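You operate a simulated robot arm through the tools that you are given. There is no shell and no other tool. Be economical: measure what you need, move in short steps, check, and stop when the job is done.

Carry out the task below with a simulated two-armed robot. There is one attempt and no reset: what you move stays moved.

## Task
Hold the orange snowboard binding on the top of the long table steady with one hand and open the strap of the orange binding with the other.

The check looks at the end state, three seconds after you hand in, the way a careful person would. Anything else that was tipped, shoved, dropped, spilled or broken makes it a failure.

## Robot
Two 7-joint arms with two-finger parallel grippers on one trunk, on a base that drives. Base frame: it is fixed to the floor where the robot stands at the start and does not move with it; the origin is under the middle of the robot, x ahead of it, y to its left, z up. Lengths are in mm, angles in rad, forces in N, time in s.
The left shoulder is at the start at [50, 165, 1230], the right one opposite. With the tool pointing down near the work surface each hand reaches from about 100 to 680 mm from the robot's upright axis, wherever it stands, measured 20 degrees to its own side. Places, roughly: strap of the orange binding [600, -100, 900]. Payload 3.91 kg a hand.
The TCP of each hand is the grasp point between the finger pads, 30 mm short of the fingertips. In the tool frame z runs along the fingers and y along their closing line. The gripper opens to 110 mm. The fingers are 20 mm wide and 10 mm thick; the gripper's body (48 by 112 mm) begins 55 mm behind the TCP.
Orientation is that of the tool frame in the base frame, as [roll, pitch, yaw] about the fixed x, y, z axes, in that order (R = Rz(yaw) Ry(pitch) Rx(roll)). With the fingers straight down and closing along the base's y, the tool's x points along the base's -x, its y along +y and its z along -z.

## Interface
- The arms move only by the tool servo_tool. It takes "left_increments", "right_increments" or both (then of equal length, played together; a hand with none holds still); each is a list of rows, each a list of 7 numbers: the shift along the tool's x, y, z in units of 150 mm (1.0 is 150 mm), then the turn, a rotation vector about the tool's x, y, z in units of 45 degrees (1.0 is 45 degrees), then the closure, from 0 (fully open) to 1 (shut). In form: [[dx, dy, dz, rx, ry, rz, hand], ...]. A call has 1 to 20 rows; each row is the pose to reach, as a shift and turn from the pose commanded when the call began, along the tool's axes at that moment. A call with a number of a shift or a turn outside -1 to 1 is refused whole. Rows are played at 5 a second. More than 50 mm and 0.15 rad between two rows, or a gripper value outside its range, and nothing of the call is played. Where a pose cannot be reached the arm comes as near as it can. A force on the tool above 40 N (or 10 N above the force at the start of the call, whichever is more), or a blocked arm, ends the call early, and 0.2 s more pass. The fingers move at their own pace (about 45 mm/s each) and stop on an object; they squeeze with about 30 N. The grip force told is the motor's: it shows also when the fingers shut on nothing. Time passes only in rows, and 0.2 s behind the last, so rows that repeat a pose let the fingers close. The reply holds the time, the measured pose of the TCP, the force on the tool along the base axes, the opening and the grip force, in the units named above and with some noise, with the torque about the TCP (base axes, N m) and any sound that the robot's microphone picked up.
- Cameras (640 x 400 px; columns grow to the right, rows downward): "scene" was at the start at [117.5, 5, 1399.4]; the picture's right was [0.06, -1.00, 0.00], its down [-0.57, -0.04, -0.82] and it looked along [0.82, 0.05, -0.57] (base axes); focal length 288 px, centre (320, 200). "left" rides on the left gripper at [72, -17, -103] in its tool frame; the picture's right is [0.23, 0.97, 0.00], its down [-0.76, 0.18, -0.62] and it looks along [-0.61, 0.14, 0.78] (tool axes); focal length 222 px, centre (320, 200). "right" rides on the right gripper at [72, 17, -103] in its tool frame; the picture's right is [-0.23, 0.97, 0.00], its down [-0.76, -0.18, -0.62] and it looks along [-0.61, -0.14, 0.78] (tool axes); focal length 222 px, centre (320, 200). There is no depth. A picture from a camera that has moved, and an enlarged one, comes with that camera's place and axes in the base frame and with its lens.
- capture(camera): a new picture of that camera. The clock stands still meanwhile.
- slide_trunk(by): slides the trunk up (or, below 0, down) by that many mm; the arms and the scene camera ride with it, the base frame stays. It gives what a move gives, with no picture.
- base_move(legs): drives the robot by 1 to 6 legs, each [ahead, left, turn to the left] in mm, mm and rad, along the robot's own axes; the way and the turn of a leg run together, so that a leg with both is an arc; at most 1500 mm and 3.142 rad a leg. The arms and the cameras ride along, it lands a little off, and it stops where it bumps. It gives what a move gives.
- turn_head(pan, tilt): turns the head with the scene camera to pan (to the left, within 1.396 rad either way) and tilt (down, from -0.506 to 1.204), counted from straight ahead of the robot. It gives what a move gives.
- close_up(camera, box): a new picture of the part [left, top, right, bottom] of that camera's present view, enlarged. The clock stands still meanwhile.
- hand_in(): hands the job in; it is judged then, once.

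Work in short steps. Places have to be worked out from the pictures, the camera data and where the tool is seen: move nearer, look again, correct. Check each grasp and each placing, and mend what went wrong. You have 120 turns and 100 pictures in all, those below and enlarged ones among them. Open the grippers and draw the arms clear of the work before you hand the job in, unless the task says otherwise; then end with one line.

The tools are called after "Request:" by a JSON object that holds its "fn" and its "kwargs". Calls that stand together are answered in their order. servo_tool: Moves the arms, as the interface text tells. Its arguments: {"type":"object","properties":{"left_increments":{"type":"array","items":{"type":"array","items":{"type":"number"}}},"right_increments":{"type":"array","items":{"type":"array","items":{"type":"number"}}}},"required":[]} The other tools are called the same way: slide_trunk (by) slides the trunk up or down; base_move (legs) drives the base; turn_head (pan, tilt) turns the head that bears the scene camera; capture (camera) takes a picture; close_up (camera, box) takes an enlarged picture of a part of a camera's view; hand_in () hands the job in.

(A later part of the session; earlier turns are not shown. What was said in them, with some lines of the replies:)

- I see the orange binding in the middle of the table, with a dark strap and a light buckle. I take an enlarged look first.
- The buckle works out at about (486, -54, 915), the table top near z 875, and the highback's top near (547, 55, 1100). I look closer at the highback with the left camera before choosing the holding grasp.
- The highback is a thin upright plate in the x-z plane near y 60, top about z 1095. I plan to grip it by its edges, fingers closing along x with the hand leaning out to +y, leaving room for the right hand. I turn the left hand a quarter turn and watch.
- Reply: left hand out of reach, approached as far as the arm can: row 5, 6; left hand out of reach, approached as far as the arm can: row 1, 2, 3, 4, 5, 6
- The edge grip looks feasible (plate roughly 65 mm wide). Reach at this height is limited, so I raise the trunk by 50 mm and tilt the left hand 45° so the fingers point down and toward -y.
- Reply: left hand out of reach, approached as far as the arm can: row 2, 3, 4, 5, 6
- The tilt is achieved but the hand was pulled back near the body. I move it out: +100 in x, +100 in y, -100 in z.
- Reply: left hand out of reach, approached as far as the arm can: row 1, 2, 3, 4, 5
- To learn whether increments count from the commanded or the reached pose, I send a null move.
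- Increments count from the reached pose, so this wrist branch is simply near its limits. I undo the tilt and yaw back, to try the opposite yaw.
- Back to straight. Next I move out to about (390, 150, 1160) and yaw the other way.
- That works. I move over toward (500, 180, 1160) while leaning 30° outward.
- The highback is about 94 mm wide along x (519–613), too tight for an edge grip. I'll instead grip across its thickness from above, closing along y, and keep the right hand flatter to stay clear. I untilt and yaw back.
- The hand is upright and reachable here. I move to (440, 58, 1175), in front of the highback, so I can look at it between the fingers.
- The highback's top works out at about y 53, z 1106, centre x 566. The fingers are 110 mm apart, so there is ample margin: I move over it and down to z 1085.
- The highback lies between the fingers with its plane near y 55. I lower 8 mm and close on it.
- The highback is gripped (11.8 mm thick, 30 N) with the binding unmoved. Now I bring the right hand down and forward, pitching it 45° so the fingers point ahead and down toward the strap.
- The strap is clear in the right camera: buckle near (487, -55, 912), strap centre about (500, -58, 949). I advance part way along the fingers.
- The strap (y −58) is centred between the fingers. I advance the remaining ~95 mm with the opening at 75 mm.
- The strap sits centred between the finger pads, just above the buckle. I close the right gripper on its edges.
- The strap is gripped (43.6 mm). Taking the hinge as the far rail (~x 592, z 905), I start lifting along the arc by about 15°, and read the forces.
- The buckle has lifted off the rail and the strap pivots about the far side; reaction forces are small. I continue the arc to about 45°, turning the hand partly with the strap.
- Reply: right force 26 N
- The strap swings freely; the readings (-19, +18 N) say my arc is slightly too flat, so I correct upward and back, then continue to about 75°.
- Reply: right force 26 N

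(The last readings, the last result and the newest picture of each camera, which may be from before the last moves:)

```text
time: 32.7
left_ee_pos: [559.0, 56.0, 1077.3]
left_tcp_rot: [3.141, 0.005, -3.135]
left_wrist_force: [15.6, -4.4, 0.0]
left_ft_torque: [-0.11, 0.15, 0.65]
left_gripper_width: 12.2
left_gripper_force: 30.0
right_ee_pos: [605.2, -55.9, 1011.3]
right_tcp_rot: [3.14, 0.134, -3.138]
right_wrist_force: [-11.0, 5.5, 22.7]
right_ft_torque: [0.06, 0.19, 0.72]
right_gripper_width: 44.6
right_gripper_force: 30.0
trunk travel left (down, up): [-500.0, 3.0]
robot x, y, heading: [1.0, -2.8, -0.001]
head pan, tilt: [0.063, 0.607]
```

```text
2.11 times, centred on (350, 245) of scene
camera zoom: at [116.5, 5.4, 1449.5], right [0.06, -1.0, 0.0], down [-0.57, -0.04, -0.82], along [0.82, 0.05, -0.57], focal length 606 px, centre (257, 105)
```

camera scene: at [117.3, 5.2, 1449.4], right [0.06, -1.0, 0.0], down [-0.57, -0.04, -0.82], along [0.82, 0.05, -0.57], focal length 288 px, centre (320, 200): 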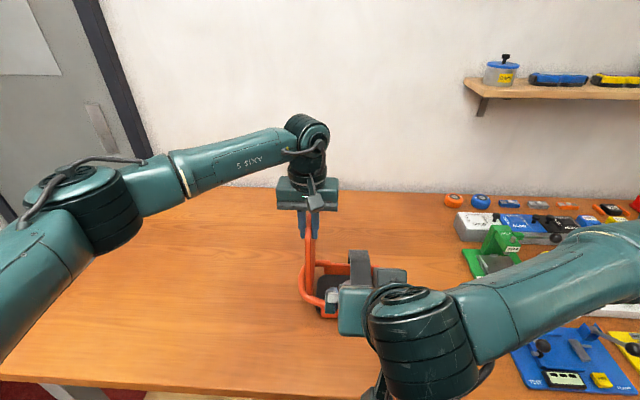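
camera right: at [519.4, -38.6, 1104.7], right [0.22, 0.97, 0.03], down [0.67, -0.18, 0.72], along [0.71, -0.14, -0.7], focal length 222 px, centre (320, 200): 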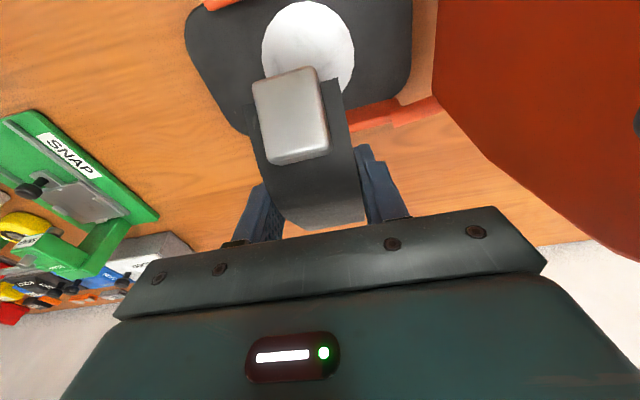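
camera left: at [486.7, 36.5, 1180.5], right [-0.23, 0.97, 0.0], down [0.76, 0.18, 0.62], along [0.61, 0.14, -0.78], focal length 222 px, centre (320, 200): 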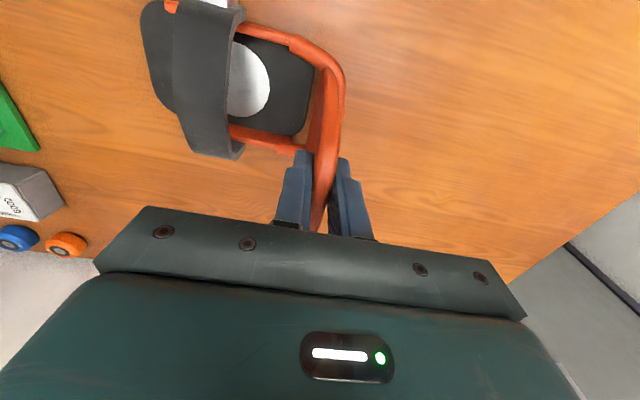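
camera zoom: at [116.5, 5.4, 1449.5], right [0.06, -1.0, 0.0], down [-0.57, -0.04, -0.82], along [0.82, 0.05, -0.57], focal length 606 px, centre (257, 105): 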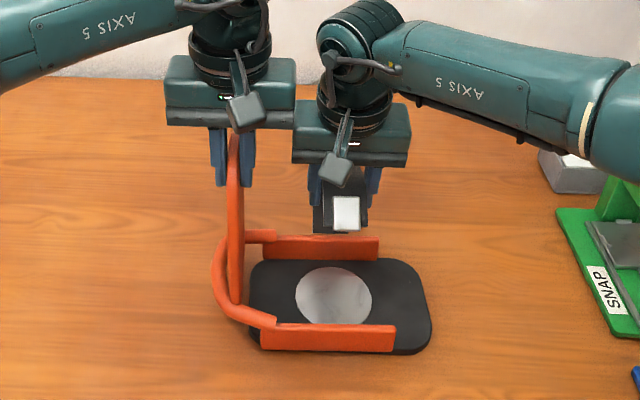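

About 75° open. The two gripper bodies are very near each other in y, so I shift 2 mm to −y with the hold and continue forward over the top to about 105°, keeping the tilt.

Request:
{"fn": "servo_tool", "kwargs": {"right_increments": [[-0.003, -0.007, -0.02, 0, 0, 0, 1], [-0.05, -0.013, -0.014, 0, -0.02, 0, 1], [-0.095, -0.013, -0.007, 0, -0.05, 0, 1], [-0.14, -0.013, 0.008, 0, -0.07, 0, 1], [-0.185, -0.013, 0.025, 0, -0.1, 0, 1]]}}

Request:
{"fn": "capture", "kwargs": {"camera": "right"}}

Request:
{"fn": "close_up", "kwargs": {"camera": "scene", "box": [240, 150, 460, 340]}}

```text
time: 33.9
left_ee_pos: [559.1, 53.6, 1077.0]
left_tcp_rot: [-3.137, 0.003, -3.136]
left_wrist_force: [13.1, -14.2, 1.2]
left_ft_torque: [-0.2, 0.21, 0.05]
left_gripper_width: 11.8
left_gripper_force: 30.3
right_ee_pos: [632.5, -59.2, 1010.2]
right_tcp_rot: [3.138, 0.212, -3.141]
right_wrist_force: [-7.4, 14.4, 17.8]
right_ft_torque: [-0.23, 0.59, 0.38]
right_gripper_width: 43.9
right_gripper_force: 30.2
trunk travel left (down, up): [-500.0, 3.0]
robot x, y, heading: [3.5, 4.4, 0.0]
head pan, tilt: [0.063, 0.607]
```

```text
70 pictures are left
camera right: at [540.7, -42.0, 1096.5], right [0.22, 0.97, 0.05], down [0.61, -0.18, 0.77], along [0.76, -0.14, -0.64], focal length 222 px, centre (320, 200)
```

right: 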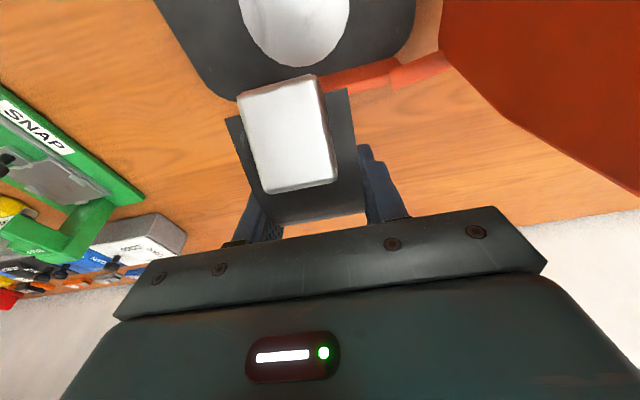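

```text
2.11 times, centred on (350, 245) of scene
camera zoom: at [116.6, 5.1, 1449.5], right [0.06, -1.0, 0.0], down [-0.57, -0.04, -0.82], along [0.82, 0.05, -0.57], focal length 606 px, centre (257, 105)
```

zoom: 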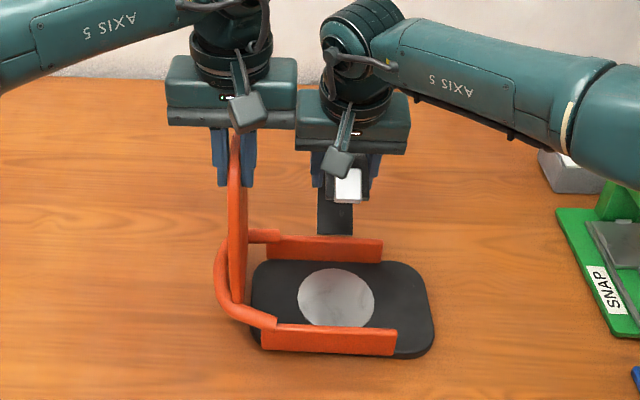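

My −y shift only loaded the binding sideways (14 N), so I undo it, relieve the upward load and go another ~20 mm forward.

Request:
{"fn": "servo_tool", "kwargs": {"right_increments": [[-0.004, 0.013, -0.02, 0, 0, 0, 1], [-0.045, 0.016, -0.01, 0, 0, 0, 1], [-0.086, 0.016, 0.012, 0, -0.03, 0, 1], [-0.13, 0.016, 0.045, 0, -0.06, 0, 1]]}}

Request:
{"fn": "capture", "kwargs": {"camera": "right"}}

```text
time: 34.9
left_ee_pos: [559.8, 54.7, 1077.8]
left_tcp_rot: [-3.14, 0.002, -3.134]
left_wrist_force: [10.0, -12.6, -0.6]
left_ft_torque: [-0.38, 0.36, 0.0]
left_gripper_width: 11.9
left_gripper_force: 30.0
right_ee_pos: [653.9, -57.8, 1009.4]
right_tcp_rot: [3.141, 0.26, 3.14]
right_wrist_force: [-6.6, 7.6, 13.9]
right_ft_torque: [-0.01, 0.79, 0.38]
right_gripper_width: 43.7
right_gripper_force: 29.6
trunk travel left (down, up): [-500.0, 3.0]
robot x, y, heading: [-3.2, -1.0, -0.001]
head pan, tilt: [0.063, 0.607]
```

```text
68 pictures are left
camera right: at [557.6, -40.9, 1090.5], right [0.22, 0.97, 0.06], down [0.58, -0.18, 0.8], along [0.79, -0.14, -0.6], focal length 222 px, centre (320, 200)
```

right: 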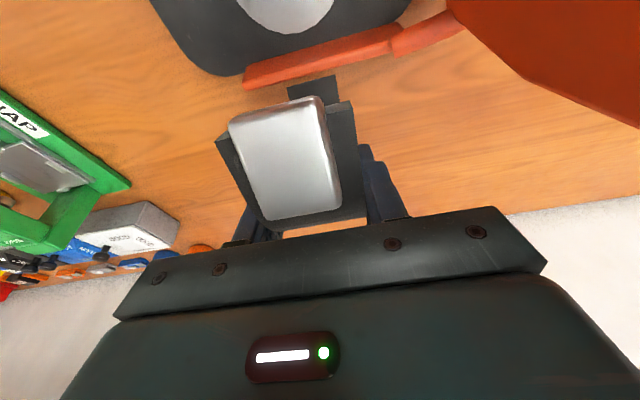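

The strap is now past vertical, about 105–110° open. I release it a little (to ~75 mm) and see whether it stays.

Request:
{"fn": "servo_tool", "kwargs": {"right_increments": [[0, 0, 0, 0, 0, 0, 0.5], [0, 0, 0, 0, 0, 0, 0.35], [0, 0, 0, 0, 0, 0, 0.32], [0, 0, 0, 0, 0, 0, 0.32]]}}

Request:
{"fn": "capture", "kwargs": {"camera": "right"}}

Request:
{"fn": "close_up", "kwargs": {"camera": "scene", "box": [240, 150, 460, 340]}}

```text
time: 35.9
left_ee_pos: [558.7, 55.6, 1077.6]
left_tcp_rot: [3.139, 0.002, -3.135]
left_wrist_force: [-0.2, -1.3, 6.1]
left_ft_torque: [-0.24, 0.96, 0.01]
left_gripper_width: 12.0
left_gripper_force: 30.0
right_ee_pos: [653.0, -58.1, 1007.3]
right_tcp_rot: [3.141, 0.256, 3.141]
right_wrist_force: [0.1, 0.2, -0.5]
right_ft_torque: [0.02, -0.06, -0.03]
right_gripper_width: 74.7
right_gripper_force: 0.0
trunk travel left (down, up): [-500.0, 3.0]
robot x, y, heading: [-1.5, 0.8, -0.003]
head pan, tilt: [0.063, 0.607]
```

```text
67 pictures are left
camera right: at [557.2, -40.5, 1089.2], right [0.22, 0.97, 0.06], down [0.58, -0.18, 0.8], along [0.79, -0.14, -0.6], focal length 222 px, centre (320, 200)
```

right: 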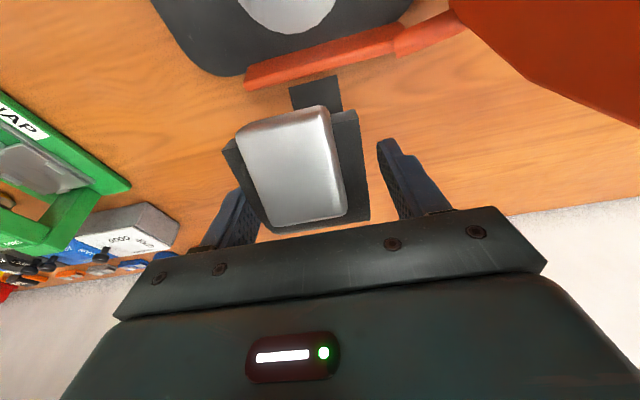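

```text
2.11 times, centred on (350, 245) of scene
camera zoom: at [116.9, 4.7, 1449.4], right [0.06, -1.0, 0.0], down [-0.57, -0.04, -0.82], along [0.82, 0.05, -0.57], focal length 606 px, centre (257, 105)
```

zoom: 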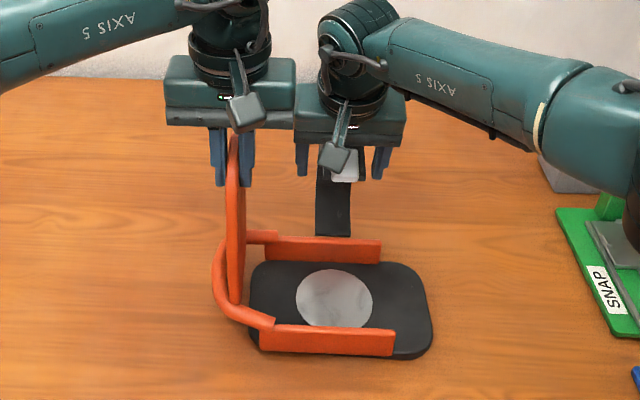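

The strap stays open on its own. I withdraw the right hand: shift 10 mm to −y for clearance from the left hand, rise along the fingers, then go back toward the robot and to −y.

Request:
{"fn": "servo_tool", "kwargs": {"right_increments": [[0, -0.06, 0, 0, 0, 0, 0.32], [0, -0.067, -0.15, 0, 0, 0, 0.32], [0, -0.067, -0.3, 0, 0, 0, 0.32], [0, -0.067, -0.45, 0, 0, 0, 0.32], [0.15, -0.1, -0.6, 0, 0, 0, 0.32], [0.33, -0.2, -0.7, 0, 0, 0, 0.32], [0.6, -0.35, -0.7, 0, 0, 0, 0.32], [0.85, -0.5, -0.7, 0, 0, 0, 0.32], [1, -0.7, -0.7, 0, 0, 0, 0.32]]}}

Request:
{"fn": "close_up", "kwargs": {"camera": "scene", "box": [240, 150, 460, 340]}}

Request:
{"fn": "capture", "kwargs": {"camera": "right"}}

```text
time: 37.9
left_ee_pos: [559.5, 53.3, 1078.0]
left_tcp_rot: [3.139, 0.001, -3.134]
left_wrist_force: [1.6, -1.1, 4.6]
left_ft_torque: [-0.14, 0.25, 0.09]
left_gripper_width: 11.7
left_gripper_force: 30.2
right_ee_pos: [482.9, -162.3, 1070.2]
right_tcp_rot: [3.14, 0.258, 3.139]
right_wrist_force: [0.4, 0.3, -0.4]
right_ft_torque: [0.04, -0.02, 0.0]
right_gripper_width: 74.6
right_gripper_force: 0.0
trunk travel left (down, up): [-500.0, 3.0]
robot x, y, heading: [1.3, 0.8, 0.0]
head pan, tilt: [0.063, 0.607]
```

```text
2.11 times, centred on (350, 245) of scene
camera zoom: at [117.1, 4.0, 1449.4], right [0.06, -1.0, 0.0], down [-0.57, -0.03, -0.82], along [0.82, 0.05, -0.57], focal length 606 px, centre (257, 105)
```

zoom: 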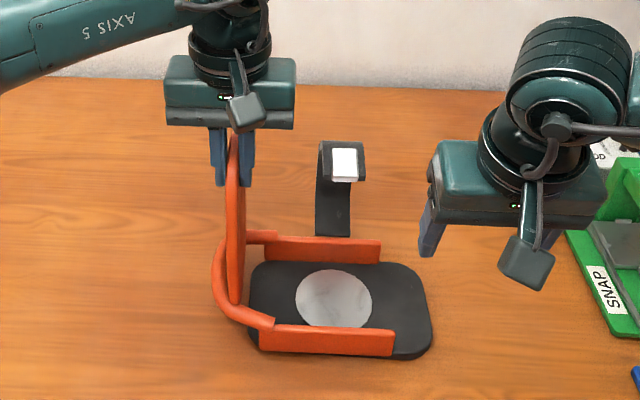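

```text
64 pictures are left
camera right: at [386.2, -145.5, 1152.8], right [0.22, 0.97, 0.06], down [0.58, -0.18, 0.8], along [0.79, -0.14, -0.6], focal length 222 px, centre (320, 200)
```

right: 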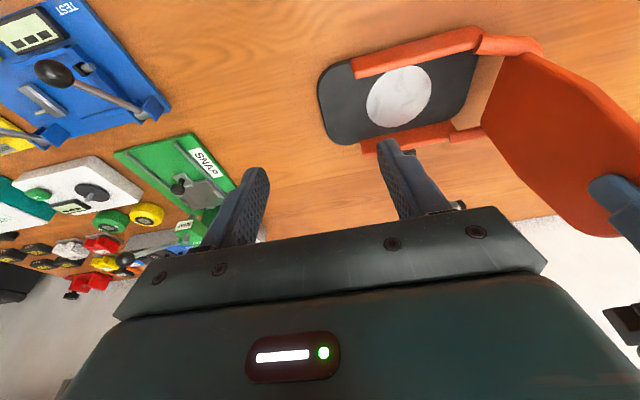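

The strap stands open, past vertical, and nothing else moved. I now release the highback gently, rise clear and draw the left hand back.

Request:
{"fn": "servo_tool", "kwargs": {"left_increments": [[0, 0, 0, 0, 0, 0, 0.8], [0, 0, 0, 0, 0, 0, 0.6], [0, 0, 0, 0, 0, 0, 0.5], [0, 0, -0.2, 0, 0, 0, 0.5], [0, 0, -0.4, 0, 0, 0, 0.5], [0, 0, -0.62, 0, 0, 0, 0.5], [0.3, 0.15, -0.62, 0, 0, 0, 0.5], [0.6, 0.3, -0.62, 0, 0, 0, 0.5], [0.9, 0.5, -0.62, 0, 0, 0, 0.3]]}}

Request:
{"fn": "servo_tool", "kwargs": {"right_increments": [[0.2, -0.1, -0.1, 0, 0, 0, 0.2], [0.4, -0.2, -0.2, 0, 0, 0, 0], [0.6, -0.2, -0.3, 0, 0, 0, 0]]}}

Request:
{"fn": "capture", "kwargs": {"camera": "scene"}}

Request:
{"fn": "capture", "kwargs": {"camera": "left"}}

```text
refused: row 7 steps farther than a row can; nothing moved
```

```text
time: 38.7
left_ee_pos: [559.9, 55.0, 1077.4]
left_tcp_rot: [-3.141, 0.0, -3.136]
left_wrist_force: [1.6, -1.0, 5.3]
left_ft_torque: [-0.07, 0.16, 0.15]
left_gripper_width: 11.6
left_gripper_force: 29.8
right_ee_pos: [383.8, -191.7, 1091.6]
right_tcp_rot: [-3.141, 0.258, 3.14]
right_wrist_force: [-0.5, -1.1, -0.4]
right_ft_torque: [0.01, -0.01, 0.0]
right_gripper_width: 109.8
right_gripper_force: 0.0
trunk travel left (down, up): [-500.0, 3.0]
robot x, y, heading: [1.1, 0.1, -0.005]
head pan, tilt: [0.063, 0.607]
```

```text
63 pictures are left
camera scene: at [117.1, 4.7, 1449.4], right [0.06, -1.0, 0.0], down [-0.57, -0.04, -0.82], along [0.82, 0.05, -0.57], focal length 288 px, centre (320, 200)
```

scene: 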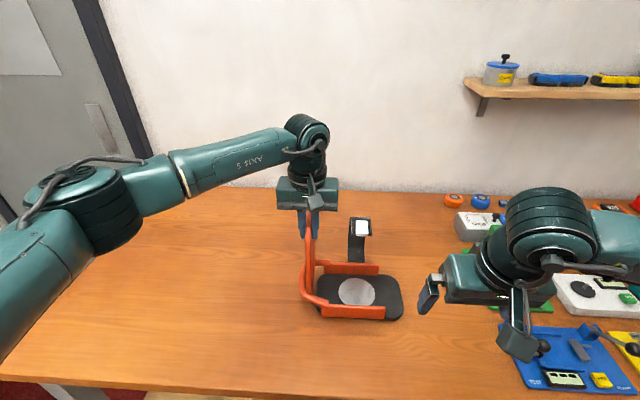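

```text
62 pictures are left
camera left: at [487.1, 36.5, 1180.5], right [-0.23, 0.97, 0.0], down [0.76, 0.18, 0.63], along [0.61, 0.15, -0.78], focal length 222 px, centre (320, 200)
```

left: 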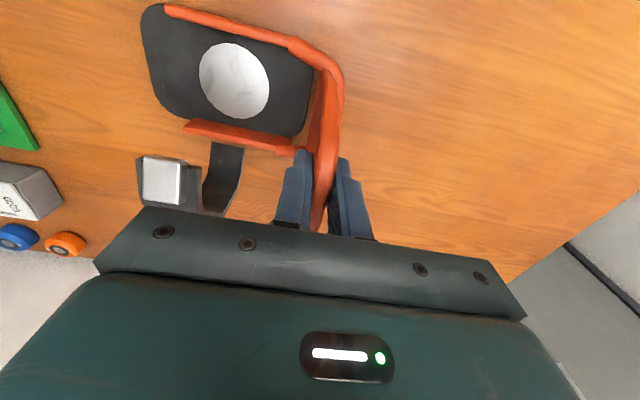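

The left move was refused for step length; the right hand is clear. I repeat the left release with smaller steps.

Request:
{"fn": "servo_tool", "kwargs": {"left_increments": [[0, 0, 0, 0, 0, 0, 0.8], [0, 0, 0, 0, 0, 0, 0.6], [0, 0, 0, 0, 0, 0, 0.5], [0, 0, -0.15, 0, 0, 0, 0.5], [0, 0, -0.3, 0, 0, 0, 0.5], [0, 0, -0.45, 0, 0, 0, 0.5], [0, 0, -0.62, 0, 0, 0, 0.5], [0.2, 0.1, -0.62, 0, 0, 0, 0.5], [0.4, 0.2, -0.62, 0, 0, 0, 0.5], [0.6, 0.3, -0.62, 0, 0, 0, 0.3], [0.8, 0.4, -0.62, 0, 0, 0, 0], [1, 0.5, -0.62, 0, 0, 0, 0]]}}

Request:
{"fn": "capture", "kwargs": {"camera": "scene"}}

Request:
{"fn": "close_up", "kwargs": {"camera": "scene", "box": [260, 190, 440, 330]}}

```text
time: 41.3
left_ee_pos: [408.5, 127.8, 1169.7]
left_tcp_rot: [-3.141, 0.001, -3.134]
left_wrist_force: [-0.6, 0.1, -0.7]
left_ft_torque: [-0.01, -0.01, -0.01]
left_gripper_width: 109.9
left_gripper_force: 0.1
right_ee_pos: [383.6, -191.5, 1092.0]
right_tcp_rot: [-3.141, 0.256, 3.141]
right_wrist_force: [-0.6, -0.1, 0.1]
right_ft_torque: [0.02, 0.04, 0.0]
right_gripper_width: 110.0
right_gripper_force: 0.0
trunk travel left (down, up): [-500.0, 3.0]
robot x, y, heading: [-0.6, 1.6, 0.0]
head pan, tilt: [0.063, 0.607]
```

```text
61 pictures are left
camera scene: at [117.0, 5.5, 1449.4], right [0.06, -1.0, 0.0], down [-0.57, -0.04, -0.82], along [0.82, 0.05, -0.57], focal length 288 px, centre (320, 200)
```

scene: 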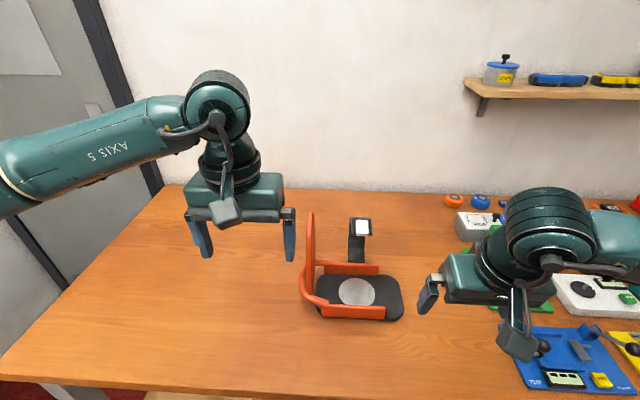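

```text
2.86 times, centred on (350, 260) of scene
camera zoom: at [117.0, 5.5, 1449.4], right [0.06, -1.0, 0.0], down [-0.57, -0.04, -0.82], along [0.82, 0.05, -0.57], focal length 823 px, centre (234, 29)
```

zoom: 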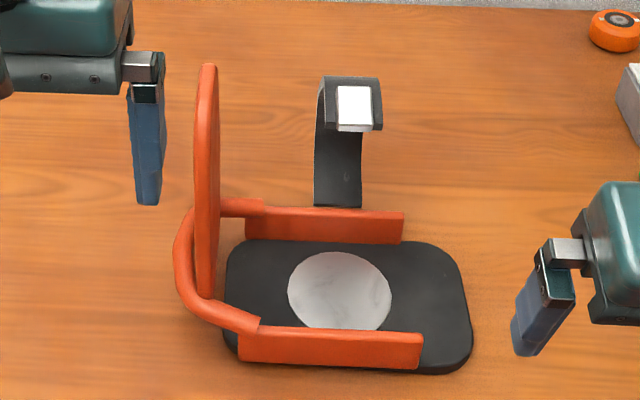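

The strap stands open by itself, the binding is where it was, and both grippers are open and clear, so I hand in.

Request:
{"fn": "hand_in", "kwargs": {}}

```text
The job is handed in.
```

I held the orange binding steady by its upright back plate with the left hand and swung the strap open past vertical (about 105°) with the right. It stayed open after I let go, the binding is where it was, and both hands are open and clear.
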